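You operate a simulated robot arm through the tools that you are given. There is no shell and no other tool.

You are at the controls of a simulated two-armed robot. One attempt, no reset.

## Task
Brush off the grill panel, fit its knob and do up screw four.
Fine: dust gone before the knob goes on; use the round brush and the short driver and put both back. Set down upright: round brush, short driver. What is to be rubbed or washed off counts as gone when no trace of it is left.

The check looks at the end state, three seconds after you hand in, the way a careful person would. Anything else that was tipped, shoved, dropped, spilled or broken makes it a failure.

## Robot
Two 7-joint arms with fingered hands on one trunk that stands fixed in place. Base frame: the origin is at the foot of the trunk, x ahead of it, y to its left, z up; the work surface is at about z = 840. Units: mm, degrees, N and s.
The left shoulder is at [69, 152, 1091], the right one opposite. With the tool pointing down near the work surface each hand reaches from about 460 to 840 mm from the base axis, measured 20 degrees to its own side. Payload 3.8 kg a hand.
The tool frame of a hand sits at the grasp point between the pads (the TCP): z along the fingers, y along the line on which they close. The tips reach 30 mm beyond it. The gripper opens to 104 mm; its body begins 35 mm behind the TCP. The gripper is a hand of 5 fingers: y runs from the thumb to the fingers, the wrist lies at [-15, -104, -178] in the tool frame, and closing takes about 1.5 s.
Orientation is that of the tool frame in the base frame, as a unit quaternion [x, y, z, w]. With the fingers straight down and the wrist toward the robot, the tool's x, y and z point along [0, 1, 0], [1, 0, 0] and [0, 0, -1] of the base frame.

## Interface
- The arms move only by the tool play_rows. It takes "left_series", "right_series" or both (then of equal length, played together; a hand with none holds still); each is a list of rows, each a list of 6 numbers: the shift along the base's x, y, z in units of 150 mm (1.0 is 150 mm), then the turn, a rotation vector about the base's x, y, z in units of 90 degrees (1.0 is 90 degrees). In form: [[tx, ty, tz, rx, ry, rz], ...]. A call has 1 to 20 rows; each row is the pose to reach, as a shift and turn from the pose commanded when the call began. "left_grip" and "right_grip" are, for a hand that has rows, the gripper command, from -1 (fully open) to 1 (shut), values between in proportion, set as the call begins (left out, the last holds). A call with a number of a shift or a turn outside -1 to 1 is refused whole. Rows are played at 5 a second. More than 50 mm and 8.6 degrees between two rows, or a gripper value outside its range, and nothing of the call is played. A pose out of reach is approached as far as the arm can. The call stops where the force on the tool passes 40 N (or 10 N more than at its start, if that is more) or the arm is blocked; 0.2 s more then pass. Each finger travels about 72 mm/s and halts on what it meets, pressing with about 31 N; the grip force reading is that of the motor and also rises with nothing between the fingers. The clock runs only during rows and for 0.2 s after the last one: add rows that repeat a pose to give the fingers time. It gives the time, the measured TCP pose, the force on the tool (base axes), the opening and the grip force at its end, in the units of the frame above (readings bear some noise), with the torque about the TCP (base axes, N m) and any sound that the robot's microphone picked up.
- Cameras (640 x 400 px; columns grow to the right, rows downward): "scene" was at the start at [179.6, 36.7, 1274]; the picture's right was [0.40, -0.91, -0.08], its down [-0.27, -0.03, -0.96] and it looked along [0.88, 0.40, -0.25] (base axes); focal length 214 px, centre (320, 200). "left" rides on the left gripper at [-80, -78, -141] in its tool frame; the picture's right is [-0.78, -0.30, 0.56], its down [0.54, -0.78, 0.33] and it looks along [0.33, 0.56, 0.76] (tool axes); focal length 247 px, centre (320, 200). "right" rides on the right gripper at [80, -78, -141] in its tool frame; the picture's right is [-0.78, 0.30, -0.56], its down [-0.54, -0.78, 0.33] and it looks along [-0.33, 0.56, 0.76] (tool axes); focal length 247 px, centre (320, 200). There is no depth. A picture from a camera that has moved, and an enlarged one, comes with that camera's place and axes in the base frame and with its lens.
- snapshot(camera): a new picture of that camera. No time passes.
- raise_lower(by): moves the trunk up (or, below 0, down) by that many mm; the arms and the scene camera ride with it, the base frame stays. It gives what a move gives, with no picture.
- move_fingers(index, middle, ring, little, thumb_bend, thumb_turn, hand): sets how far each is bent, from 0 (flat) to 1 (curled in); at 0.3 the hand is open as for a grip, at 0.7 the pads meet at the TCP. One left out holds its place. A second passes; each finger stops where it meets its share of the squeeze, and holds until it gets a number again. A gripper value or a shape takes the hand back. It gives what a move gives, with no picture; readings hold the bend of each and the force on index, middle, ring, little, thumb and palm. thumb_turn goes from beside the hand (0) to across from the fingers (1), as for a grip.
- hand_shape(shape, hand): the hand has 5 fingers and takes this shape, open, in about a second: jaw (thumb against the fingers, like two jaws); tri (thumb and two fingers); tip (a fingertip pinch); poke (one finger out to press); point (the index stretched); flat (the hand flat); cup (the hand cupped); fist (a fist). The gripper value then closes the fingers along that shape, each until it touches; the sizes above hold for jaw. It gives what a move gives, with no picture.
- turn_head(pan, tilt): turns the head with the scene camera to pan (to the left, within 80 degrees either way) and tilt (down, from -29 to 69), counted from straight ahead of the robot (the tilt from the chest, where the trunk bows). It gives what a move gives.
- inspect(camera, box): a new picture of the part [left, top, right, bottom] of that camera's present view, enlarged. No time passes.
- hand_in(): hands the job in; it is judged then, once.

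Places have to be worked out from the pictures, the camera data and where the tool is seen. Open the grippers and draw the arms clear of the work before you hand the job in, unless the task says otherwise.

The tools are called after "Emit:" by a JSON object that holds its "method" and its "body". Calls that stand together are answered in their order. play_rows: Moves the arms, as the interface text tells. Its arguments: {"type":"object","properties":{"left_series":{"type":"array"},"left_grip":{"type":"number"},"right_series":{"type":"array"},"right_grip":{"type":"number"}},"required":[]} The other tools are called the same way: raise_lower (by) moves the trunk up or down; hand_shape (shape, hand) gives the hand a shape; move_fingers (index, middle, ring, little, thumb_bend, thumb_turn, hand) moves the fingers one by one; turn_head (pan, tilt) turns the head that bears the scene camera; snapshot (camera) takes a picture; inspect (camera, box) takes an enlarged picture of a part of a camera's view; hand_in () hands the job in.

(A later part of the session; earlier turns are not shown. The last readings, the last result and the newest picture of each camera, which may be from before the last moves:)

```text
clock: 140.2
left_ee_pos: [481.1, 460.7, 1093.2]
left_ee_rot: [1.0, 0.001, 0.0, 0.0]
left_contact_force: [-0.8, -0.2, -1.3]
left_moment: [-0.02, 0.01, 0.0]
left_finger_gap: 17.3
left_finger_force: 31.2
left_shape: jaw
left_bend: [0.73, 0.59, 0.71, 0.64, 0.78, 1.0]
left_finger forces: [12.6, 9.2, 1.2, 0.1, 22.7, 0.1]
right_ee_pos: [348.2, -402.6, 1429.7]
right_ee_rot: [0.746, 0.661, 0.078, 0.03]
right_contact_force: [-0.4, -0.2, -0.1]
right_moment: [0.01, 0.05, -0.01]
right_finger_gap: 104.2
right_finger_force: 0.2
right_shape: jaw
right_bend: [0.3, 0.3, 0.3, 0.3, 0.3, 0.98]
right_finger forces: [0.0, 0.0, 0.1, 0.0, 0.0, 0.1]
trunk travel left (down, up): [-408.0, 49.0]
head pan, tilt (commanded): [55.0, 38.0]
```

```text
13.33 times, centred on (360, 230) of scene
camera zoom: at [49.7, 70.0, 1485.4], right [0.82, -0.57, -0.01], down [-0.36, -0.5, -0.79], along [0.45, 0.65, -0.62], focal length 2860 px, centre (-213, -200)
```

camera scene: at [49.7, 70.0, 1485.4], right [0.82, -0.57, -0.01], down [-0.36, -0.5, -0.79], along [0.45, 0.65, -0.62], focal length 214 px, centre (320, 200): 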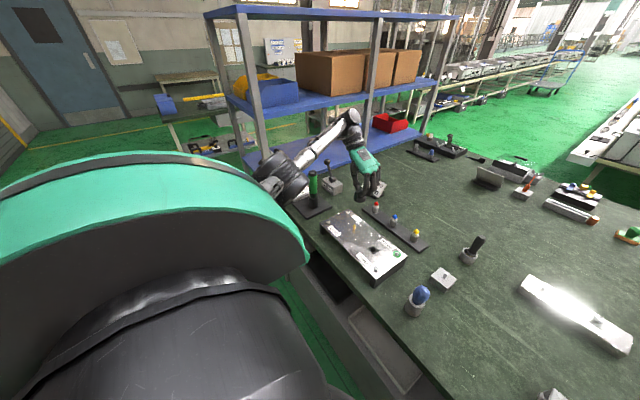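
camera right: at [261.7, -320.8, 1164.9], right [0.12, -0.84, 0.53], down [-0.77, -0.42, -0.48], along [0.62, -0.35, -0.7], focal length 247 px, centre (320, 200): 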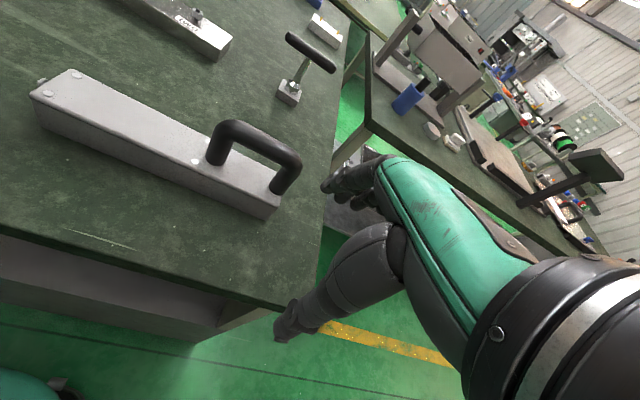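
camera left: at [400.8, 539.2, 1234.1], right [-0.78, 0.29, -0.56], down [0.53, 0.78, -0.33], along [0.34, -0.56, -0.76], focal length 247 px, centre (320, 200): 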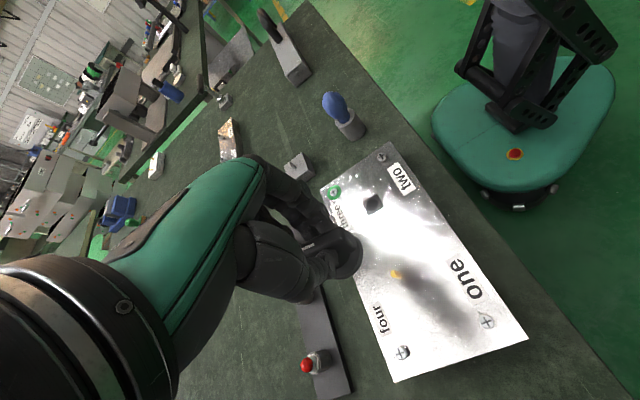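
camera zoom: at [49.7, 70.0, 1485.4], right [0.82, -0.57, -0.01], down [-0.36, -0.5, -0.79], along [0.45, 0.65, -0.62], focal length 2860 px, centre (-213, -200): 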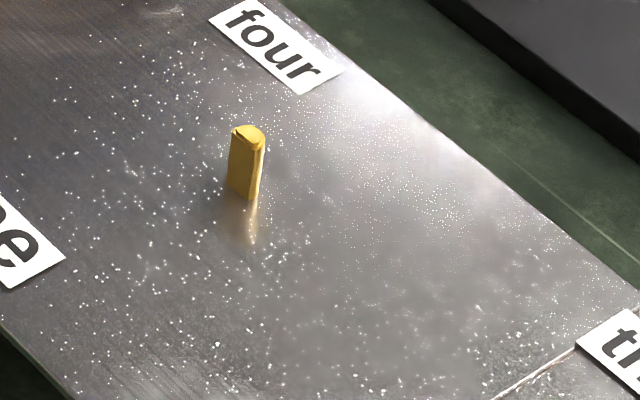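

The knob appears pitched by roughly 6–8° in the grip (pointer end up), which explains the disagreement. I level it by turning the hand +7° about y, apply the estimated offset (+1.8,+4.1 mm) and lower to about 20 mm above the shaft for a relative check.

Emit:
{"method": "play_rows", "body": {"left_series": [[0.006, 0.013, 0, 0, 0.04, 0], [0.012, 0.027, 0, 0, 0.078, 0], [0.012, 0.027, -0.2, 0, 0.078, 0], [0.012, 0.027, -0.4, 0, 0.078, 0], [0.012, 0.027, -0.6, 0, 0.078, 0], [0.012, 0.027, -0.73, 0, 0.078, 0], [0.012, 0.027, -0.73, 0, 0.078, 0]]}}

Emit:
{"method": "inspect", "body": {"camera": "scene", "box": [340, 190, 380, 240]}}

Emit:
{"method": "snapshot", "body": {"camera": "left"}}

```text
clock: 141.8
left_ee_pos: [466.8, 457.5, 993.5]
left_ee_rot: [0.998, 0.001, -0.061, 0.0]
left_contact_force: [0.5, 0.0, -0.1]
left_moment: [0.04, 0.04, -0.03]
left_finger_gap: 17.1
left_finger_force: 30.6
left_shape: jaw
left_bend: [0.73, 0.59, 0.71, 0.64, 0.78, 1.0]
left_finger forces: [12.7, 9.1, 1.3, 0.0, 22.5, 0.1]
left hand out of reach, approached as far as the arm can: row 4, 5, 6, 7
right_ee_pos: [347.9, -402.1, 1429.7]
right_ee_rot: [0.745, 0.661, 0.078, 0.03]
right_contact_force: [-0.5, 0.6, 0.8]
right_moment: [-0.03, 0.04, -0.02]
right_finger_gap: 104.2
right_finger_force: 0.1
right_shape: jaw
right_bend: [0.3, 0.3, 0.3, 0.3, 0.3, 0.98]
right_finger forces: [0.0, 0.0, 0.1, 0.0, 0.0, 0.1]
trunk travel left (down, up): [-408.0, 49.0]
head pan, tilt (commanded): [55.0, 38.0]
```

```text
8.00 times, centred on (360, 215) of scene
camera zoom: at [49.5, 70.3, 1485.4], right [0.82, -0.57, -0.01], down [-0.36, -0.5, -0.79], along [0.45, 0.65, -0.62], focal length 1716 px, centre (0, 80)
```

zoom: 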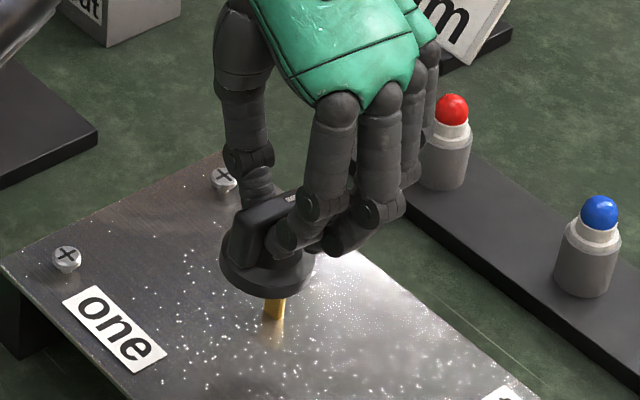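

```text
taken
camera left: at [403.9, 535.4, 1142.6], right [-0.84, 0.29, -0.46], down [0.49, 0.78, -0.39], along [0.24, -0.56, -0.8], focal length 247 px, centre (320, 200)
```

left: 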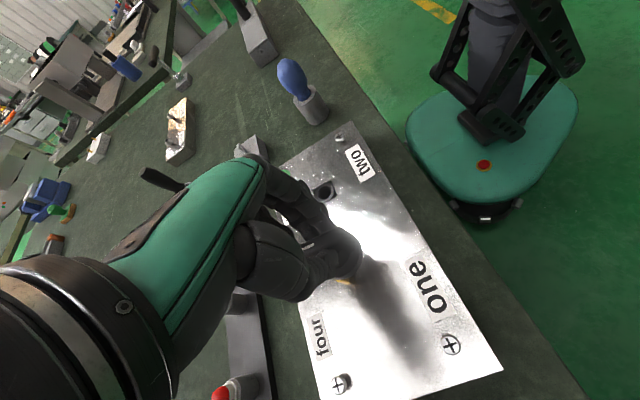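

The arm is at its reach limit with the trunk so high. I lift the hand by 80 mm and lower the trunk by the same amount.

Emit:
{"method": "play_rows", "body": {"left_series": [[0, 0, 0.18, 0, 0, 0], [0, 0, 0.36, 0, 0, 0], [0, 0, 0.54, 0, 0, 0], [0, 0, 0.54, 0, 0, 0]]}}

Emit:
{"method": "raise_lower", "body": {"by": -80}}

Emit:
{"method": "snapshot", "body": {"camera": "left"}}

Emit:
{"method": "inspect", "body": {"camera": "scene", "box": [330, 150, 400, 230]}}

```text
clock: 142.8
left_ee_pos: [465.9, 456.8, 1073.5]
left_ee_rot: [0.998, 0.001, -0.061, 0.0]
left_contact_force: [0.0, 0.0, -0.2]
left_moment: [-0.01, 0.01, -0.04]
left_finger_gap: 17.1
left_finger_force: 31.1
left_shape: jaw
left_bend: [0.73, 0.59, 0.71, 0.64, 0.78, 1.0]
left_finger forces: [12.8, 9.0, 1.3, 0.0, 22.5, 0.0]
right_ee_pos: [349.4, -402.0, 1429.9]
right_ee_rot: [0.745, 0.662, 0.077, 0.029]
right_contact_force: [0.4, 0.5, 0.6]
right_moment: [0.02, 0.03, 0.01]
right_finger_gap: 104.2
right_finger_force: 0.0
right_shape: jaw
right_bend: [0.3, 0.3, 0.3, 0.3, 0.3, 0.98]
right_finger forces: [0.2, 0.0, 0.1, 0.0, 0.1, 0.0]
trunk travel left (down, up): [-408.0, 49.0]
head pan, tilt (commanded): [55.0, 38.0]
```

```text
clock: 144.0
left_ee_pos: [465.9, 456.5, 994.3]
left_ee_rot: [0.998, 0.0, -0.061, 0.0]
left_contact_force: [-0.1, 0.3, -0.3]
left_moment: [0.01, 0.0, 0.0]
left_finger_gap: 17.0
left_finger_force: 31.4
left_shape: jaw
left_bend: [0.73, 0.59, 0.71, 0.64, 0.78, 1.0]
left_finger forces: [12.8, 9.0, 1.2, 0.0, 22.3, 0.0]
right_ee_pos: [348.4, -403.8, 1350.1]
right_ee_rot: [0.746, 0.661, 0.077, 0.029]
right_contact_force: [0.5, -0.2, 0.7]
right_moment: [0.03, 0.03, 0.02]
right_finger_gap: 104.0
right_finger_force: 0.1
right_shape: jaw
right_bend: [0.3, 0.3, 0.3, 0.3, 0.3, 0.98]
right_finger forces: [0.0, 0.1, 0.1, 0.0, 0.1, 0.0]
trunk travel left (down, up): [-328.0, 129.0]
head pan, tilt (commanded): [55.0, 38.0]
```

```text
taken
camera left: at [403.0, 534.6, 1143.7], right [-0.84, 0.29, -0.46], down [0.49, 0.78, -0.39], along [0.24, -0.56, -0.8], focal length 247 px, centre (320, 200)
```

left: 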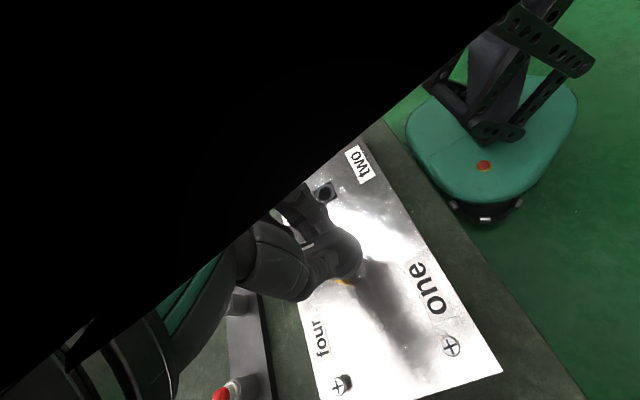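

```text
5.00 times, centred on (365, 190) of scene
camera zoom: at [66.1, 70.1, 1400.8], right [0.82, -0.57, -0.04], down [-0.39, -0.5, -0.77], along [0.42, 0.65, -0.64], focal length 1072 px, centre (95, 250)
```

zoom: 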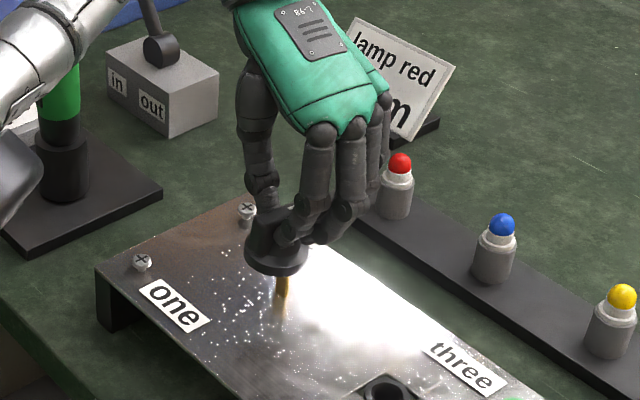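

Emit:
{"method": "inspect", "body": {"camera": "scene", "box": [345, 180, 375, 210]}}

Emit:
{"method": "inspect", "body": {"camera": "left", "box": [310, 220, 390, 300]}}

```text
13.33 times, centred on (360, 195) of scene
camera zoom: at [66.1, 70.1, 1400.8], right [0.82, -0.57, -0.04], down [-0.39, -0.5, -0.77], along [0.42, 0.65, -0.64], focal length 2860 px, centre (-213, 267)
```

zoom: 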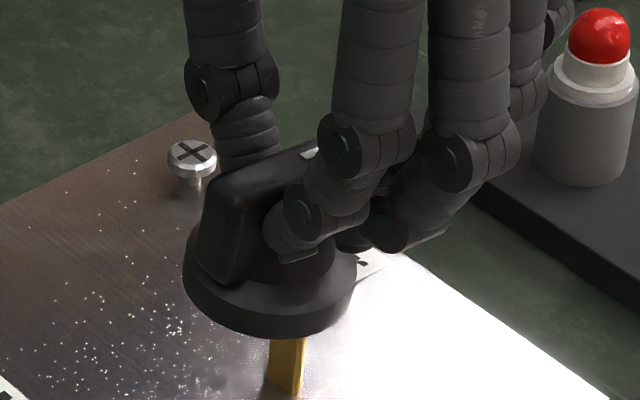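

```text
5.00 times, centred on (350, 260) of left
camera zoom: at [403.0, 534.6, 1143.7], right [-0.84, 0.29, -0.46], down [0.49, 0.78, -0.39], along [0.24, -0.56, -0.8], focal length 1235 px, centre (170, -100)
```

zoom: 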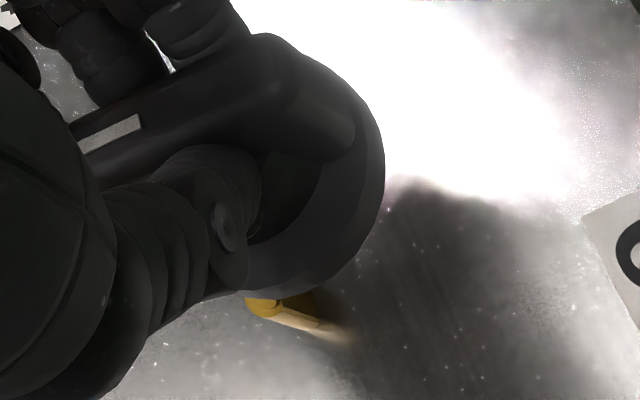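

I need a cleaner look at the knob's attitude; I zoom in further.

Emit:
{"method": "inspect", "body": {"camera": "scene", "box": [350, 185, 370, 203]}}

Emit:
{"method": "inspect", "body": {"camera": "left", "box": [315, 225, 365, 290]}}

```text
16.00 times, centred on (360, 194) of scene
camera zoom: at [66.1, 70.1, 1400.8], right [0.82, -0.57, -0.04], down [-0.39, -0.5, -0.77], along [0.42, 0.65, -0.64], focal length 3432 px, centre (-320, 296)
```

zoom: 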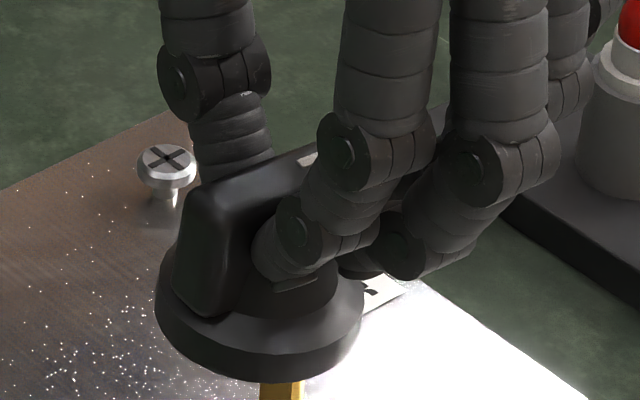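

```text
6.15 times, centred on (340, 258) of left
camera zoom: at [403.0, 534.6, 1143.7], right [-0.84, 0.29, -0.46], down [0.49, 0.78, -0.39], along [0.24, -0.56, -0.8], focal length 1520 px, centre (197, -154)
```

zoom: 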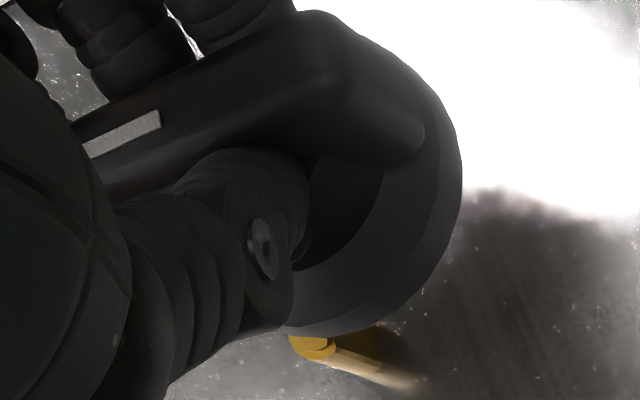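

All readings become consistent if the block is lower than I thought (top ≈867), i.e. the knob's bottom is ≈48 mm below the TCP and the knob is level in the hand after all. I undo the 7° turn and move to the corrected position (479,466.8).

Emit:
{"method": "play_rows", "body": {"left_series": [[0.04, 0.03, 0.04, 0, -0.039, 0], [0.087, 0.069, 0.04, 0, -0.078, 0], [0.087, 0.069, 0.04, 0, -0.078, 0]]}}

Emit:
{"method": "inspect", "body": {"camera": "scene", "box": [345, 180, 375, 210]}}

Emit:
{"method": "inspect", "body": {"camera": "left", "box": [315, 225, 395, 290]}}

```text
clock: 144.8
left_ee_pos: [479.5, 465.2, 999.9]
left_ee_rot: [1.0, 0.001, 0.001, 0.0]
left_contact_force: [-0.1, -0.4, 0.1]
left_moment: [0.01, -0.04, 0.03]
left_finger_gap: 16.9
left_finger_force: 31.3
left_shape: jaw
left_bend: [0.73, 0.59, 0.71, 0.64, 0.78, 1.0]
left_finger forces: [12.8, 8.9, 1.1, 0.0, 22.3, 0.0]
right_ee_pos: [348.3, -403.3, 1350.1]
right_ee_rot: [0.746, 0.661, 0.077, 0.029]
right_contact_force: [-0.2, -1.0, -0.3]
right_moment: [-0.01, 0.0, 0.0]
right_finger_gap: 104.1
right_finger_force: 0.0
right_shape: jaw
right_bend: [0.3, 0.3, 0.3, 0.3, 0.3, 0.98]
right_finger forces: [0.0, 0.0, 0.1, 0.1, 0.0, 0.1]
trunk travel left (down, up): [-328.0, 129.0]
head pan, tilt (commanded): [55.0, 38.0]
```

```text
13.33 times, centred on (360, 195) of scene
camera zoom: at [66.3, 70.1, 1400.9], right [0.82, -0.57, -0.04], down [-0.39, -0.5, -0.77], along [0.42, 0.65, -0.64], focal length 2860 px, centre (-213, 267)
```

zoom: 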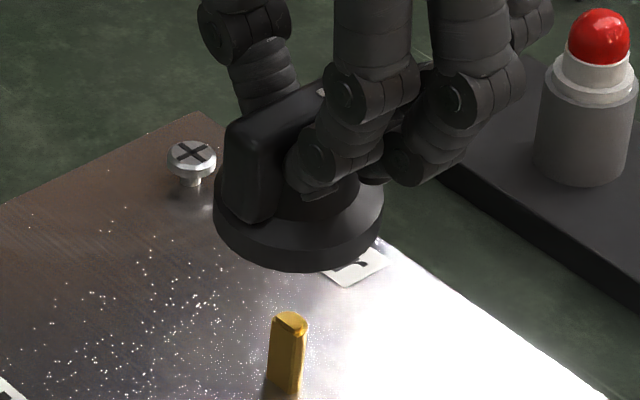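

```text
6.15 times, centred on (355, 258) of left
camera zoom: at [398.4, 545.1, 1140.6], right [-0.78, 0.29, -0.56], down [0.53, 0.78, -0.33], along [0.34, -0.56, -0.76], focal length 1520 px, centre (105, -154)
```

zoom: 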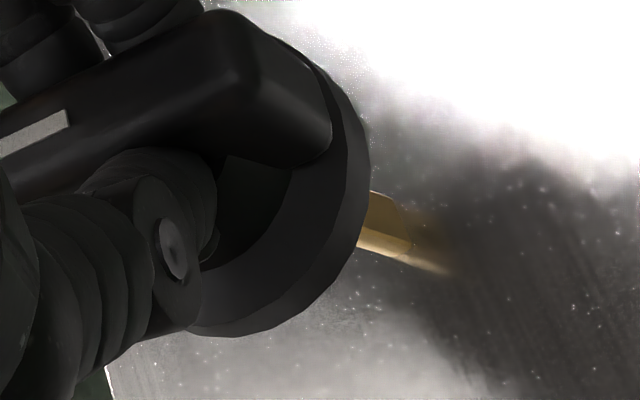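

Level and laterally aligned in the head view. I zoom in on the shaft in the hand camera to check the other direction.

Emit:
{"method": "inspect", "body": {"camera": "left", "box": [355, 245, 385, 275]}}

```text
13.33 times, centred on (370, 260) of left
camera zoom: at [398.4, 545.1, 1140.6], right [-0.78, 0.29, -0.56], down [0.53, 0.78, -0.33], along [0.34, -0.56, -0.76], focal length 3293 px, centre (-347, -600)
```

zoom: 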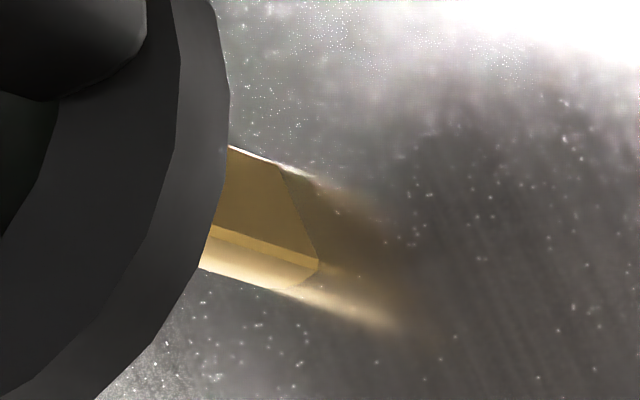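

The other direction is within about 1 mm. I apply a small correction (−0.7,−0.5 mm) and descend to just above the expected contact height.

Emit:
{"method": "play_rows", "body": {"left_series": [[-0.0045, -0.0035, -0.07, 0, 0, 0], [-0.0045, -0.0035, -0.14, 0, 0, 0], [-0.0045, -0.0035, -0.2, 0, 0, 0], [-0.0045, -0.0035, -0.2, 0, 0, 0]]}}

Emit:
{"method": "inspect", "body": {"camera": "scene", "box": [350, 185, 375, 210]}}

Emit:
{"method": "inspect", "body": {"camera": "left", "box": [315, 225, 395, 290]}}

```text
clock: 145.8
left_ee_pos: [477.3, 465.9, 969.1]
left_ee_rot: [1.0, 0.0, 0.0, 0.0]
left_contact_force: [-0.1, 0.4, 0.1]
left_moment: [0.02, 0.01, -0.03]
left_finger_gap: 17.4
left_finger_force: 31.3
left_shape: jaw
left_bend: [0.73, 0.59, 0.71, 0.64, 0.78, 1.0]
left_finger forces: [13.0, 9.0, 1.1, 0.0, 22.4, 0.0]
right_ee_pos: [349.1, -402.9, 1349.9]
right_ee_rot: [0.746, 0.661, 0.077, 0.029]
right_contact_force: [-0.1, -0.9, -0.5]
right_moment: [0.01, 0.01, 0.03]
right_finger_gap: 104.1
right_finger_force: 0.1
right_shape: jaw
right_bend: [0.3, 0.3, 0.3, 0.3, 0.3, 0.98]
right_finger forces: [0.0, 0.1, 0.0, 0.1, 0.0, 0.0]
trunk travel left (down, up): [-328.0, 129.0]
head pan, tilt (commanded): [55.0, 38.0]
```

```text
16.00 times, centred on (362, 198) of scene
camera zoom: at [66.2, 70.1, 1400.9], right [0.82, -0.57, -0.04], down [-0.39, -0.5, -0.77], along [0.42, 0.65, -0.64], focal length 3432 px, centre (-360, 240)
```

zoom: 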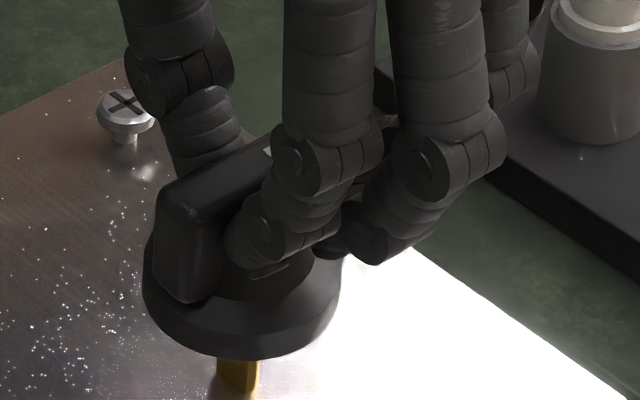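

```text
6.15 times, centred on (355, 258) of left
camera zoom: at [397.8, 544.7, 1110.4], right [-0.78, 0.29, -0.56], down [0.53, 0.78, -0.33], along [0.34, -0.56, -0.76], focal length 1520 px, centre (105, -154)
```

zoom: 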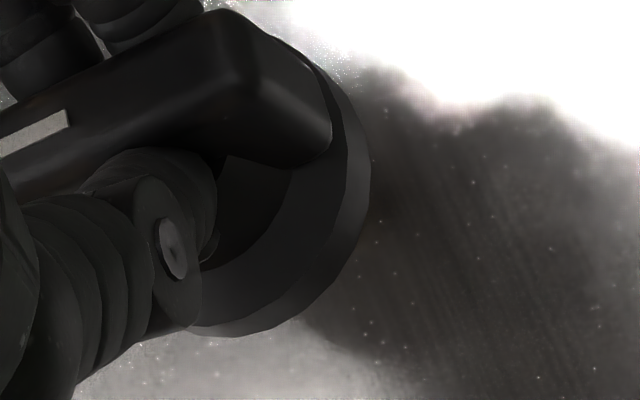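

Laterally aligned to within 0.3 mm. I lower in small steps feeling for contact.

Emit:
{"method": "play_rows", "body": {"left_series": [[0, 0, -0.015, 0, 0, 0], [0, 0, -0.03, 0, 0, 0], [0, 0, -0.045, 0, 0, 0], [0, 0, -0.06, 0, 0, 0], [0, 0, -0.06, 0, 0, 0]]}}

```text
clock: 147.0
left_ee_pos: [478.9, 466.5, 960.6]
left_ee_rot: [1.0, 0.0, 0.001, 0.0]
left_contact_force: [0.6, -0.1, -1.3]
left_moment: [0.02, 0.01, -0.03]
left_finger_gap: 17.1
left_finger_force: 30.5
left_shape: jaw
left_bend: [0.73, 0.59, 0.71, 0.64, 0.78, 1.0]
left_finger forces: [12.8, 8.9, 1.1, 0.0, 22.2, 0.0]
right_ee_pos: [348.1, -402.3, 1350.0]
right_ee_rot: [0.745, 0.661, 0.077, 0.028]
right_contact_force: [-0.4, 0.5, -0.4]
right_moment: [-0.01, 0.02, 0.03]
right_finger_gap: 103.9
right_finger_force: 0.0
right_shape: jaw
right_bend: [0.3, 0.3, 0.3, 0.3, 0.3, 0.98]
right_finger forces: [0.0, 0.1, 0.1, 0.0, 0.0, 0.1]
trunk travel left (down, up): [-328.0, 129.0]
head pan, tilt (commanded): [55.0, 38.0]
```

No contact yet at z≈961. I continue down in 2 mm steps.

Emit:
{"method": "play_rows", "body": {"left_series": [[0, 0, -0.013, 0, 0, 0], [0, 0, -0.026, 0, 0, 0], [0, 0, -0.04, 0, 0, 0], [0, 0, -0.04, 0, 0, 0]]}}

Emit:
{"method": "inspect", "body": {"camera": "scene", "box": [350, 185, 375, 210]}}

```text
clock: 148.0
left_ee_pos: [477.5, 465.6, 954.2]
left_ee_rot: [1.0, 0.0, 0.0, 0.0]
left_contact_force: [-0.2, -0.5, 0.0]
left_moment: [-0.01, 0.0, 0.0]
left_finger_gap: 17.2
left_finger_force: 30.8
left_shape: jaw
left_bend: [0.73, 0.59, 0.71, 0.64, 0.78, 1.0]
left_finger forces: [12.8, 8.9, 1.1, 0.0, 22.2, 0.0]
right_ee_pos: [349.0, -402.5, 1349.4]
right_ee_rot: [0.745, 0.662, 0.077, 0.029]
right_contact_force: [-0.9, -0.9, 0.1]
right_moment: [0.05, 0.03, -0.02]
right_finger_gap: 103.9
right_finger_force: 0.1
right_shape: jaw
right_bend: [0.3, 0.3, 0.3, 0.3, 0.3, 0.98]
right_finger forces: [0.1, 0.1, 0.1, 0.0, 0.1, 0.0]
trunk travel left (down, up): [-328.0, 129.0]
head pan, tilt (commanded): [55.0, 38.0]
```

```text
16.00 times, centred on (362, 198) of scene
camera zoom: at [66.2, 70.1, 1400.9], right [0.82, -0.57, -0.04], down [-0.39, -0.5, -0.77], along [0.42, 0.65, -0.64], focal length 3432 px, centre (-360, 240)
```

zoom: 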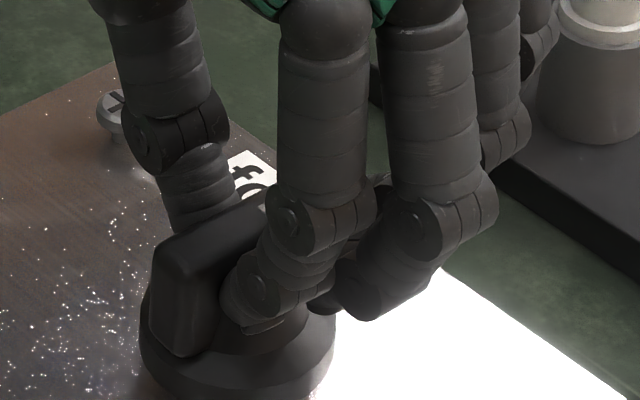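

Emit:
{"method": "inspect", "body": {"camera": "scene", "box": [345, 195, 375, 220]}}

Emit:
{"method": "play_rows", "body": {"left_series": [[0, 0, -0.013, 0, 0, 0], [0, 0, -0.02, 0, 0, 0], [0, 0, -0.02, 0, 0, 0]]}}

Emit:
{"method": "inspect", "body": {"camera": "scene", "box": [345, 195, 375, 220]}}

```text
16.00 times, centred on (360, 208) of scene
camera zoom: at [66.2, 70.1, 1400.9], right [0.82, -0.57, -0.04], down [-0.39, -0.5, -0.77], along [0.42, 0.65, -0.64], focal length 3432 px, centre (-320, 80)
```

zoom: 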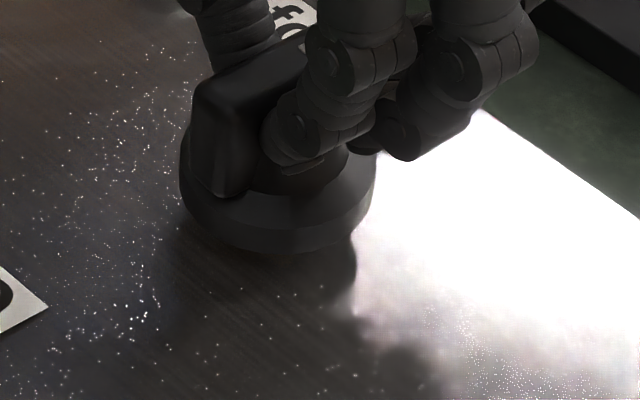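

```text
clock: 148.8
left_ee_pos: [480.0, 465.0, 952.5]
left_ee_rot: [1.0, 0.001, 0.001, 0.0]
left_contact_force: [0.5, 0.4, -1.2]
left_moment: [-0.02, 0.03, -0.02]
left_finger_gap: 17.1
left_finger_force: 30.8
left_shape: jaw
left_bend: [0.73, 0.59, 0.71, 0.64, 0.78, 1.0]
left_finger forces: [12.8, 8.9, 1.1, 0.0, 22.2, 0.0]
right_ee_pos: [348.7, -402.5, 1349.4]
right_ee_rot: [0.746, 0.661, 0.078, 0.029]
right_contact_force: [-0.7, 0.0, -0.7]
right_moment: [0.0, 0.0, -0.01]
right_finger_gap: 104.2
right_finger_force: 0.0
right_shape: jaw
right_bend: [0.3, 0.3, 0.3, 0.3, 0.3, 0.98]
right_finger forces: [0.0, 0.0, 0.1, 0.0, 0.0, 0.0]
trunk travel left (down, up): [-328.0, 129.0]
head pan, tilt (commanded): [55.0, 38.0]
```

```text
16.00 times, centred on (360, 208) of scene
camera zoom: at [66.2, 70.1, 1400.9], right [0.82, -0.57, -0.04], down [-0.39, -0.5, -0.77], along [0.42, 0.65, -0.64], focal length 3432 px, centre (-320, 80)
```

zoom: 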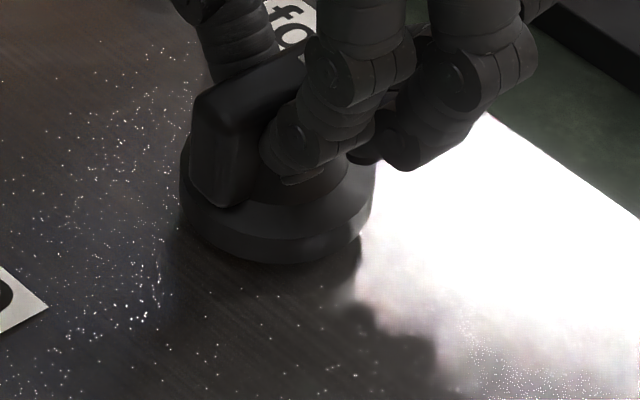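

The shaft has disappeared inside the knob without any contact force – it is going on. I continue down until it seats.

Emit:
{"method": "play_rows", "body": {"left_series": [[0, 0, -0.013, 0, 0, 0], [0, 0, -0.027, 0, 0, 0], [0, 0, -0.027, 0, 0, 0]]}}

Emit:
{"method": "inspect", "body": {"camera": "scene", "box": [345, 195, 375, 220]}}

```text
clock: 149.6
left_ee_pos: [478.1, 466.4, 948.2]
left_ee_rot: [1.0, 0.001, 0.001, 0.0]
left_contact_force: [-0.1, -0.5, -0.1]
left_moment: [-0.02, -0.03, 0.02]
left_finger_gap: 17.0
left_finger_force: 30.9
left_shape: jaw
left_bend: [0.73, 0.59, 0.71, 0.64, 0.78, 1.0]
left_finger forces: [12.9, 8.8, 1.0, 0.1, 22.3, 0.1]
right_ee_pos: [349.4, -402.3, 1349.6]
right_ee_rot: [0.746, 0.661, 0.078, 0.03]
right_contact_force: [-0.7, 0.6, -0.5]
right_moment: [0.01, -0.04, 0.0]
right_finger_gap: 104.0
right_finger_force: 0.0
right_shape: jaw
right_bend: [0.3, 0.3, 0.3, 0.3, 0.3, 0.98]
right_finger forces: [0.1, 0.0, 0.0, 0.1, 0.0, 0.1]
trunk travel left (down, up): [-328.0, 129.0]
head pan, tilt (commanded): [55.0, 38.0]
```

```text
16.00 times, centred on (360, 208) of scene
camera zoom: at [66.2, 70.1, 1400.9], right [0.82, -0.57, -0.04], down [-0.39, -0.5, -0.77], along [0.42, 0.65, -0.64], focal length 3432 px, centre (-320, 80)
```

zoom: 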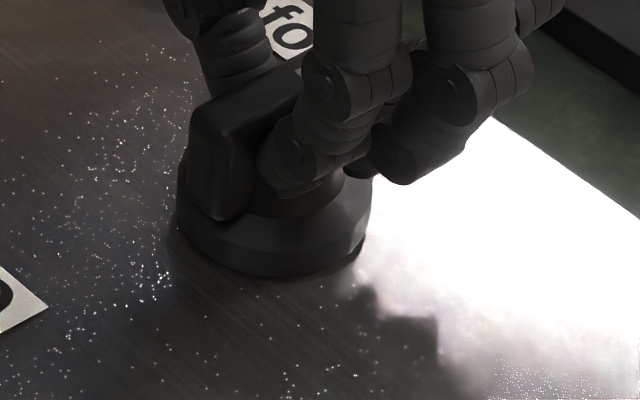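

Emit:
{"method": "play_rows", "body": {"left_series": [[0, 0, -0.013, 0, 0, 0], [0, 0, -0.027, 0, 0, 0], [0, 0, -0.027, 0, 0, 0]]}}

Emit:
{"method": "inspect", "body": {"camera": "scene", "box": [345, 195, 375, 220]}}

```text
clock: 150.4
left_ee_pos: [478.1, 465.0, 946.6]
left_ee_rot: [1.0, 0.002, 0.003, 0.0]
left_contact_force: [2.9, 2.4, 12.8]
left_moment: [-0.01, -0.07, 0.0]
left_finger_gap: 17.1
left_finger_force: 30.7
left_shape: jaw
left_bend: [0.73, 0.59, 0.71, 0.64, 0.78, 1.0]
left_finger forces: [16.4, 10.7, 1.7, 0.0, 27.4, 0.1]
right_ee_pos: [347.9, -403.4, 1350.1]
right_ee_rot: [0.745, 0.662, 0.078, 0.03]
right_contact_force: [-0.1, -0.2, 0.1]
right_moment: [-0.01, -0.03, 0.01]
right_finger_gap: 103.9
right_finger_force: 0.0
right_shape: jaw
right_bend: [0.3, 0.3, 0.3, 0.3, 0.3, 0.98]
right_finger forces: [0.1, 0.1, 0.0, 0.1, 0.0, 0.0]
trunk travel left (down, up): [-328.0, 129.0]
head pan, tilt (commanded): [55.0, 38.0]
```

```text
16.00 times, centred on (360, 208) of scene
camera zoom: at [65.4, 69.3, 1401.1], right [0.82, -0.57, -0.04], down [-0.39, -0.5, -0.77], along [0.42, 0.65, -0.63], focal length 3432 px, centre (-320, 80)
```

zoom: 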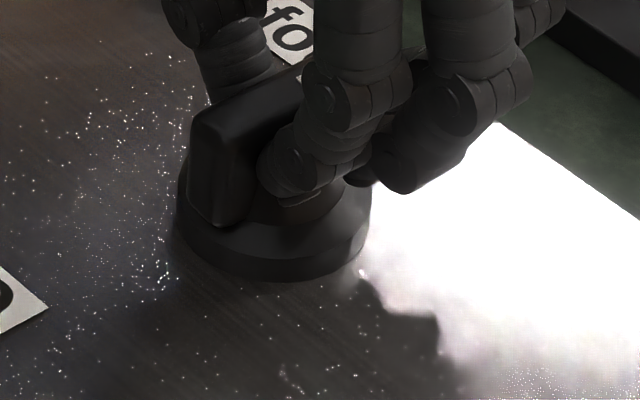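

Contact 13 N with the disc flush on the plate. I press a little more to make sure it is fully home.

Emit:
{"method": "play_rows", "body": {"left_series": [[0, 0, -0.008, 0, 0, 0], [0, 0, -0.014, 0, 0, 0], [0, 0, -0.014, 0, 0, 0]]}}

```text
clock: 151.2
left_ee_pos: [477.0, 464.4, 944.8]
left_ee_rot: [1.0, 0.001, 0.003, 0.0]
left_contact_force: [6.2, 2.1, 26.3]
left_moment: [-0.21, -0.05, 0.02]
left_finger_gap: 18.0
left_finger_force: 31.1
left_shape: jaw
left_bend: [0.74, 0.59, 0.71, 0.64, 0.78, 1.0]
left_finger forces: [29.3, 10.2, 4.0, 0.0, 33.3, 0.1]
right_ee_pos: [347.2, -406.5, 1349.0]
right_ee_rot: [0.746, 0.661, 0.078, 0.029]
right_contact_force: [-0.5, -0.8, -0.2]
right_moment: [-0.01, 0.02, -0.02]
right_finger_gap: 103.7
right_finger_force: 0.1
right_shape: jaw
right_bend: [0.3, 0.3, 0.3, 0.3, 0.3, 0.98]
right_finger forces: [0.0, 0.0, 0.1, 0.0, 0.1, 0.0]
trunk travel left (down, up): [-328.0, 129.0]
head pan, tilt (commanded): [55.0, 38.0]
```

Firmly seated (26 N, no further travel). I relieve the pressure and open the hand.

Emit:
{"method": "play_rows", "body": {"left_series": [[0, 0, 0.02, 0, 0, 0], [0, 0, 0.022, 0, 0, 0]]}}

Emit:
{"method": "play_rows", "body": {"left_series": [[0, 0, 0, 0, 0, 0], [0, 0, 0, 0, 0, 0], [0, 0, 0, 0, 0, 0], [0, 0, 0, 0, 0, 0], [0, 0, 0, 0, 0, 0], [0, 0, 0, 0, 0, 0], [0, 0, 0, 0, 0, 0], [0, 0, 0, 0, 0, 0]], "left_grip": -1}}

Emit:
{"method": "inspect", "body": {"camera": "scene", "box": [330, 170, 400, 230]}}

```text
clock: 151.8
left_ee_pos: [477.8, 464.6, 945.7]
left_ee_rot: [1.0, 0.0, 0.0, 0.001]
left_contact_force: [4.3, -0.5, 11.6]
left_moment: [-0.2, -0.11, 0.01]
left_finger_gap: 17.7
left_finger_force: 30.9
left_shape: jaw
left_bend: [0.74, 0.59, 0.71, 0.64, 0.78, 1.0]
left_finger forces: [21.6, 10.9, 3.8, 0.1, 28.2, 0.1]
right_ee_pos: [348.6, -404.8, 1348.5]
right_ee_rot: [0.746, 0.661, 0.077, 0.029]
right_contact_force: [-0.2, 0.3, 0.6]
right_moment: [0.04, 0.0, 0.0]
right_finger_gap: 104.0
right_finger_force: 0.1
right_shape: jaw
right_bend: [0.3, 0.3, 0.3, 0.3, 0.3, 0.98]
right_finger forces: [0.0, 0.0, 0.0, 0.1, 0.1, 0.0]
trunk travel left (down, up): [-328.0, 129.0]
head pan, tilt (commanded): [55.0, 38.0]
```

```text
clock: 153.6
left_ee_pos: [478.8, 465.6, 945.3]
left_ee_rot: [1.0, 0.001, 0.001, 0.0]
left_contact_force: [0.7, 0.0, 0.5]
left_moment: [-0.03, 0.01, -0.02]
left_finger_gap: 103.7
left_finger_force: 0.0
left_shape: jaw
left_bend: [0.3, 0.3, 0.3, 0.3, 0.3, 0.98]
left_finger forces: [0.1, 0.0, 0.0, 0.0, 0.0, 0.0]
right_ee_pos: [348.9, -402.2, 1349.5]
right_ee_rot: [0.746, 0.661, 0.077, 0.03]
right_contact_force: [0.0, 0.2, 1.0]
right_moment: [0.03, 0.01, -0.02]
right_finger_gap: 103.7
right_finger_force: 0.1
right_shape: jaw
right_bend: [0.3, 0.3, 0.3, 0.3, 0.3, 0.98]
right_finger forces: [0.0, 0.0, 0.0, 0.0, 0.1, 0.1]
trunk travel left (down, up): [-328.0, 129.0]
head pan, tilt (commanded): [55.0, 38.0]
```

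```text
6.67 times, centred on (365, 200) of scene
camera zoom: at [66.3, 70.2, 1400.9], right [0.82, -0.57, -0.04], down [-0.39, -0.5, -0.77], along [0.42, 0.65, -0.64], focal length 1430 px, centre (20, 200)
```

zoom: 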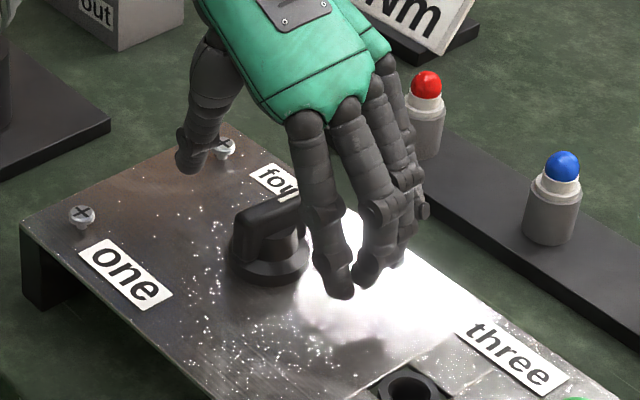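

The knob sits on the panel. I lift the open hand straight up.

Emit:
{"method": "play_rows", "body": {"left_series": [[0, 0, 0.15, 0, 0, 0], [0, 0, 0.35, 0, 0, 0], [0, 0, 0.6, 0, 0, 0], [0, 0, 0.85, 0, 0, 0], [0, 0, 1.0, 0, 0, 0]]}}

Emit:
{"method": "inspect", "body": {"camera": "scene", "box": [320, 160, 420, 250]}}

Emit:
{"method": "snapshot", "body": {"camera": "left"}}

```text
clock: 154.8
left_ee_pos: [478.9, 466.2, 1096.5]
left_ee_rot: [1.0, 0.001, 0.0, 0.0]
left_contact_force: [0.6, -0.5, -0.1]
left_moment: [0.01, 0.01, 0.04]
left_finger_gap: 103.8
left_finger_force: 0.0
left_shape: jaw
left_bend: [0.3, 0.3, 0.3, 0.3, 0.3, 0.98]
left_finger forces: [0.1, 0.0, 0.1, 0.0, 0.0, 0.1]
right_ee_pos: [349.9, -402.6, 1348.2]
right_ee_rot: [0.745, 0.662, 0.077, 0.029]
right_contact_force: [-0.1, -0.4, -0.3]
right_moment: [0.01, 0.01, 0.0]
right_finger_gap: 103.9
right_finger_force: 0.1
right_shape: jaw
right_bend: [0.3, 0.3, 0.3, 0.3, 0.3, 0.98]
right_finger forces: [0.0, 0.0, 0.1, 0.1, 0.1, 0.0]
trunk travel left (down, up): [-328.0, 129.0]
head pan, tilt (commanded): [55.0, 38.0]
```

```text
4.44 times, centred on (370, 205) of scene
camera zoom: at [66.1, 69.8, 1400.9], right [0.82, -0.57, -0.04], down [-0.39, -0.5, -0.77], along [0.42, 0.65, -0.64], focal length 953 px, centre (98, 178)
```

zoom: 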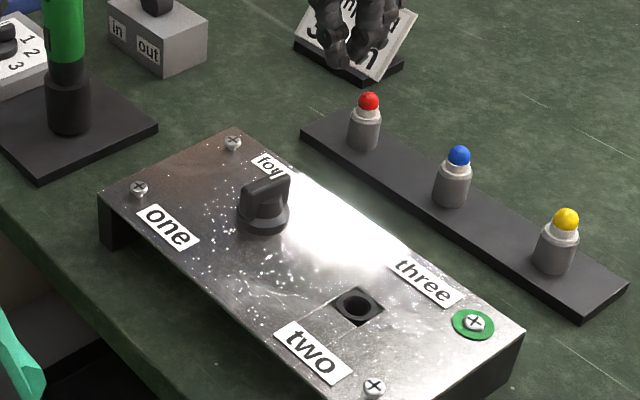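

```text
taken
camera left: at [398.6, 543.9, 1236.7], right [-0.78, 0.29, -0.56], down [0.53, 0.78, -0.33], along [0.34, -0.56, -0.76], focal length 247 px, centre (320, 200)
```

left: 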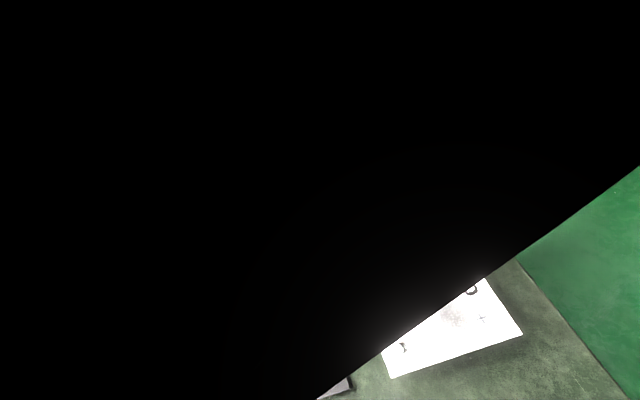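

The knob is on. Next the short driver (blue handle), at about (440,163). I move the left hand above it with the same yaw, in two safe steps.

Emit:
{"method": "play_rows", "body": {"left_series": [[-0.03, -0.25, 0, 0, 0, 0], [-0.06, -0.5, 0, 0, 0, 0], [-0.1, -0.75, 0, 0, 0, 0], [-0.13, -1.0, 0, 0, 0, 0]]}}

Emit:
{"method": "play_rows", "body": {"left_series": [[-0.03, -0.25, 0, 0, 0, 0], [-0.06, -0.5, 0, 0, 0, 0], [-0.1, -0.75, 0, 0, 0, 0], [-0.13, -1.0, 0, 0, 0, 0], [-0.13, -1.0, 0, 0, 0, 0]]}}

Emit:
{"method": "snapshot", "body": {"camera": "left"}}

Emit:
{"method": "snapshot", "body": {"camera": "scene"}}

```text
clock: 155.8
left_ee_pos: [457.9, 315.7, 1096.9]
left_ee_rot: [1.0, 0.002, 0.0, 0.001]
left_contact_force: [0.1, -0.6, 0.4]
left_moment: [0.02, -0.01, 0.01]
left_finger_gap: 104.1
left_finger_force: 0.1
left_shape: jaw
left_bend: [0.3, 0.3, 0.3, 0.3, 0.3, 0.98]
left_finger forces: [0.0, 0.0, 0.0, 0.1, 0.0, 0.0]
right_ee_pos: [348.6, -403.4, 1349.4]
right_ee_rot: [0.745, 0.662, 0.077, 0.029]
right_contact_force: [0.4, -0.9, 0.0]
right_moment: [-0.01, 0.02, -0.02]
right_finger_gap: 104.1
right_finger_force: 0.0
right_shape: jaw
right_bend: [0.3, 0.3, 0.3, 0.3, 0.3, 0.98]
right_finger forces: [0.0, 0.0, 0.0, 0.1, 0.0, 0.0]
trunk travel left (down, up): [-328.0, 129.0]
head pan, tilt (commanded): [55.0, 38.0]
```

```text
clock: 157.0
left_ee_pos: [439.9, 165.6, 1097.2]
left_ee_rot: [1.0, 0.001, 0.001, 0.0]
left_contact_force: [-0.1, -0.3, -0.2]
left_moment: [0.02, 0.02, 0.0]
left_finger_gap: 103.8
left_finger_force: 0.0
left_shape: jaw
left_bend: [0.3, 0.3, 0.3, 0.3, 0.3, 0.98]
left_finger forces: [0.1, 0.0, 0.0, 0.0, 0.0, 0.0]
right_ee_pos: [349.4, -402.6, 1350.0]
right_ee_rot: [0.746, 0.661, 0.077, 0.029]
right_contact_force: [0.1, 0.6, 0.0]
right_moment: [-0.01, -0.02, -0.03]
right_finger_gap: 103.9
right_finger_force: 0.1
right_shape: jaw
right_bend: [0.3, 0.3, 0.3, 0.3, 0.3, 0.98]
right_finger forces: [0.0, 0.0, 0.1, 0.0, 0.0, 0.0]
trunk travel left (down, up): [-328.0, 129.0]
head pan, tilt (commanded): [55.0, 38.0]
```

```text
taken
camera left: at [359.2, 243.6, 1236.9], right [-0.78, 0.29, -0.56], down [0.53, 0.78, -0.33], along [0.34, -0.56, -0.76], focal length 247 px, centre (320, 200)
```

left: 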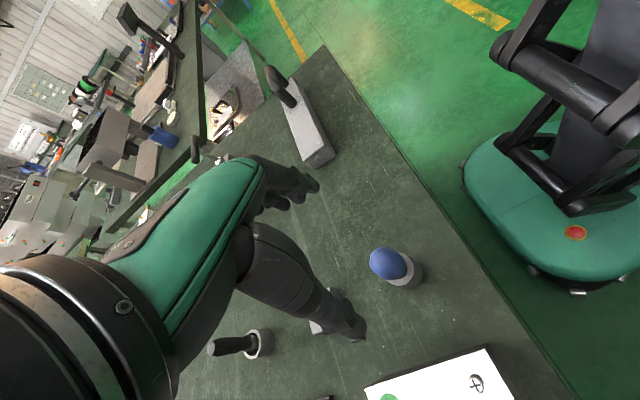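

```text
taken
camera scene: at [66.2, 70.3, 1400.9], right [0.82, -0.57, -0.04], down [-0.39, -0.5, -0.77], along [0.42, 0.65, -0.64], focal length 214 px, centre (320, 200)
```

scene: 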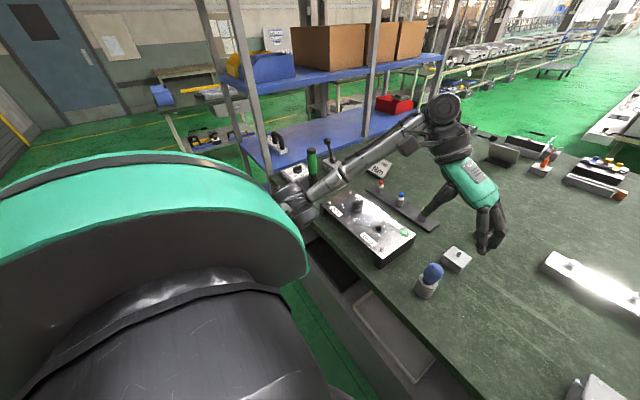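

Emit:
{"method": "inspect", "body": {"camera": "left", "box": [345, 225, 455, 305]}}

Emit:
{"method": "inspect", "body": {"camera": "scene", "box": [405, 250, 465, 310]}}

```text
5.00 times, centred on (400, 265) of left
camera zoom: at [359.2, 243.6, 1236.9], right [-0.78, 0.29, -0.56], down [0.53, 0.78, -0.33], along [0.34, -0.56, -0.76], focal length 1235 px, centre (-80, -125)
```

zoom: 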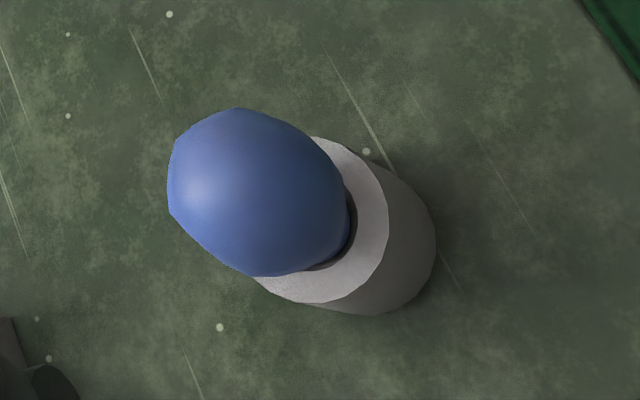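

```text
6.67 times, centred on (435, 280) of scene
camera zoom: at [66.2, 70.3, 1400.9], right [0.82, -0.57, -0.04], down [-0.39, -0.5, -0.77], along [0.42, 0.65, -0.64], focal length 1430 px, centre (-447, -333)
```

zoom: 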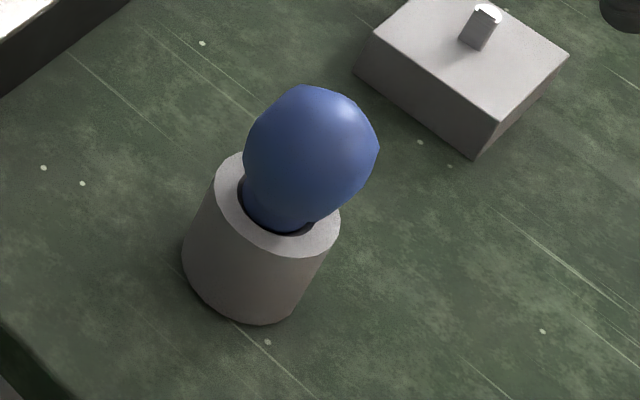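

The driver's axis is at about (438.8,158). I shift over it and descend to z≈985 for a check.

Emit:
{"method": "play_rows", "body": {"left_series": [[-0.007, -0.05, -0.2, 0, 0, 0], [-0.007, -0.05, -0.4, 0, 0, 0], [-0.007, -0.05, -0.6, 0, 0, 0], [-0.007, -0.05, -0.75, 0, 0, 0], [-0.007, -0.05, -0.75, 0, 0, 0]]}}

Emit:
{"method": "snapshot", "body": {"camera": "left"}}

Emit:
{"method": "inspect", "body": {"camera": "scene", "box": [385, 190, 485, 310]}}

```text
clock: 158.2
left_ee_pos: [438.1, 158.6, 982.7]
left_ee_rot: [1.0, 0.0, 0.0, 0.001]
left_contact_force: [-0.2, 0.1, 0.0]
left_moment: [-0.01, 0.01, 0.01]
left_finger_gap: 103.7
left_finger_force: 0.0
left_shape: jaw
left_bend: [0.3, 0.3, 0.3, 0.3, 0.3, 0.98]
left_finger forces: [0.1, 0.0, 0.1, 0.1, 0.1, 0.1]
right_ee_pos: [348.4, -402.3, 1348.6]
right_ee_rot: [0.746, 0.661, 0.077, 0.029]
right_contact_force: [-0.4, -0.3, 0.5]
right_moment: [0.0, -0.01, -0.01]
right_finger_gap: 103.9
right_finger_force: 0.1
right_shape: jaw
right_bend: [0.3, 0.3, 0.3, 0.3, 0.3, 0.98]
right_finger forces: [0.0, 0.0, 0.0, 0.0, 0.0, 0.0]
trunk travel left (down, up): [-328.0, 129.0]
head pan, tilt (commanded): [55.0, 38.0]
```

```text
taken
camera left: at [357.9, 236.8, 1123.1], right [-0.78, 0.29, -0.56], down [0.53, 0.78, -0.33], along [0.34, -0.56, -0.76], focal length 247 px, centre (320, 200)
```

left: 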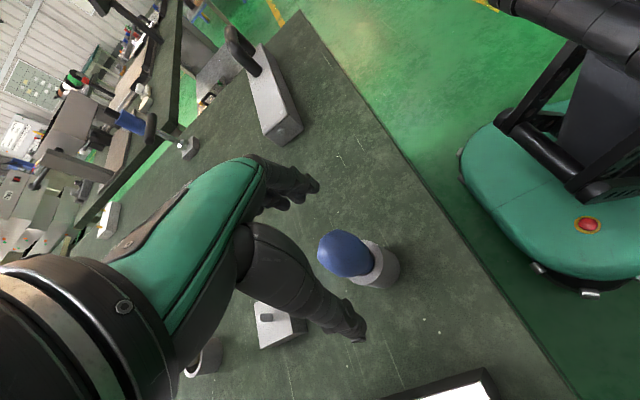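

```text
3.33 times, centred on (435, 250) of scene
camera zoom: at [66.2, 70.0, 1400.9], right [0.82, -0.57, -0.04], down [-0.39, -0.5, -0.77], along [0.42, 0.65, -0.64], focal length 715 px, centre (-63, 33)
```

zoom: 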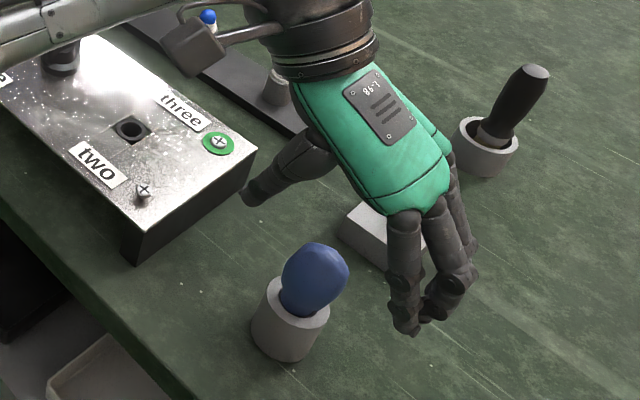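

Centred. I descend to z≈940 around the blue handle.

Emit:
{"method": "play_rows", "body": {"left_series": [[0, 0, -0.1, 0, 0, 0], [0, 0, -0.2, 0, 0, 0], [0, 0, -0.285, 0, 0, 0], [0, 0, -0.285, 0, 0, 0]]}}

Emit:
{"method": "inspect", "body": {"camera": "left", "box": [260, 160, 440, 340]}}

Emit:
{"method": "inspect", "body": {"camera": "scene", "box": [395, 210, 475, 310]}}

```text
clock: 159.2
left_ee_pos: [437.4, 157.5, 940.0]
left_ee_rot: [1.0, 0.001, 0.0, 0.0]
left_contact_force: [0.1, 0.4, -0.4]
left_moment: [-0.03, 0.0, 0.02]
left_finger_gap: 103.8
left_finger_force: 0.0
left_shape: jaw
left_bend: [0.3, 0.3, 0.3, 0.3, 0.3, 0.98]
left_finger forces: [0.0, 0.0, 0.1, 0.0, 0.1, 0.0]
right_ee_pos: [348.8, -403.7, 1349.2]
right_ee_rot: [0.745, 0.661, 0.077, 0.03]
right_contact_force: [0.5, 0.5, -0.6]
right_moment: [-0.01, -0.01, 0.0]
right_finger_gap: 104.1
right_finger_force: 0.0
right_shape: jaw
right_bend: [0.3, 0.3, 0.3, 0.3, 0.3, 0.98]
right_finger forces: [0.0, 0.0, 0.0, 0.0, 0.0, 0.0]
trunk travel left (down, up): [-328.0, 129.0]
head pan, tilt (commanded): [55.0, 38.0]
```

```text
2.22 times, centred on (350, 250) of left
camera zoom: at [357.2, 237.1, 1081.2], right [-0.78, 0.29, -0.56], down [0.53, 0.78, -0.33], along [0.34, -0.56, -0.76], focal length 549 px, centre (253, 89)
```

zoom: 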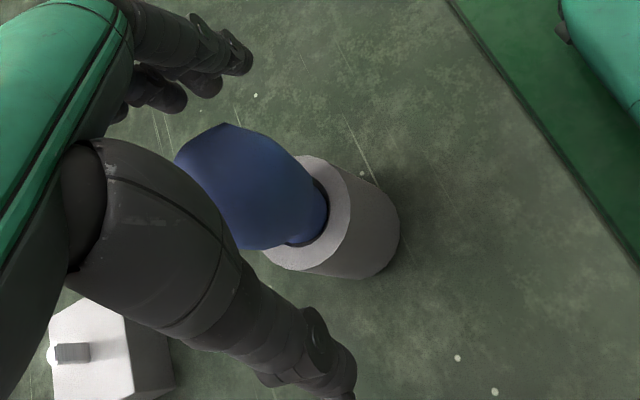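

```text
4.00 times, centred on (435, 260) of scene
camera zoom: at [66.2, 70.0, 1400.9], right [0.82, -0.57, -0.04], down [-0.39, -0.5, -0.77], along [0.42, 0.65, -0.64], focal length 858 px, centre (-140, -40)
```

zoom: 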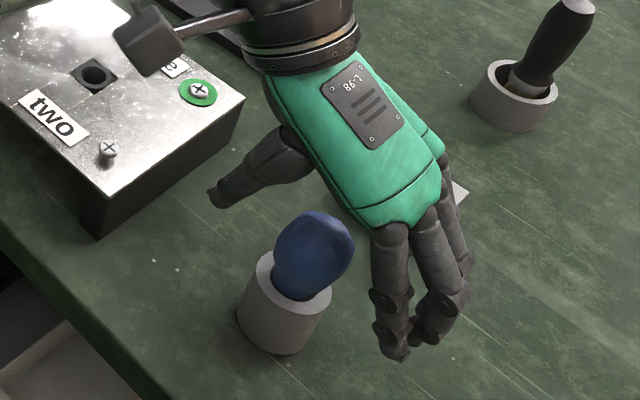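

Emit:
{"method": "play_rows", "body": {"left_series": [[0, 0, -0.02, 0, 0, 0], [0, 0, -0.04, 0, 0, 0], [0, 0, -0.04, 0, 0, 0]]}}

```text
clock: 160.0
left_ee_pos: [437.0, 158.8, 934.6]
left_ee_rot: [1.0, 0.001, 0.001, 0.0]
left_contact_force: [-1.2, 0.6, 0.1]
left_moment: [0.0, -0.03, -0.01]
left_finger_gap: 103.7
left_finger_force: 0.1
left_shape: jaw
left_bend: [0.3, 0.3, 0.3, 0.3, 0.3, 0.98]
left_finger forces: [0.0, 0.0, 0.0, 0.0, 0.1, 0.0]
right_ee_pos: [348.3, -402.2, 1349.3]
right_ee_rot: [0.746, 0.661, 0.076, 0.029]
right_contact_force: [0.4, 0.7, 0.1]
right_moment: [-0.01, -0.01, 0.01]
right_finger_gap: 103.8
right_finger_force: 0.0
right_shape: jaw
right_bend: [0.3, 0.3, 0.3, 0.3, 0.3, 0.98]
right_finger forces: [0.1, 0.0, 0.0, 0.0, 0.0, 0.0]
trunk travel left (down, up): [-328.0, 129.0]
head pan, tilt (commanded): [55.0, 38.0]
```

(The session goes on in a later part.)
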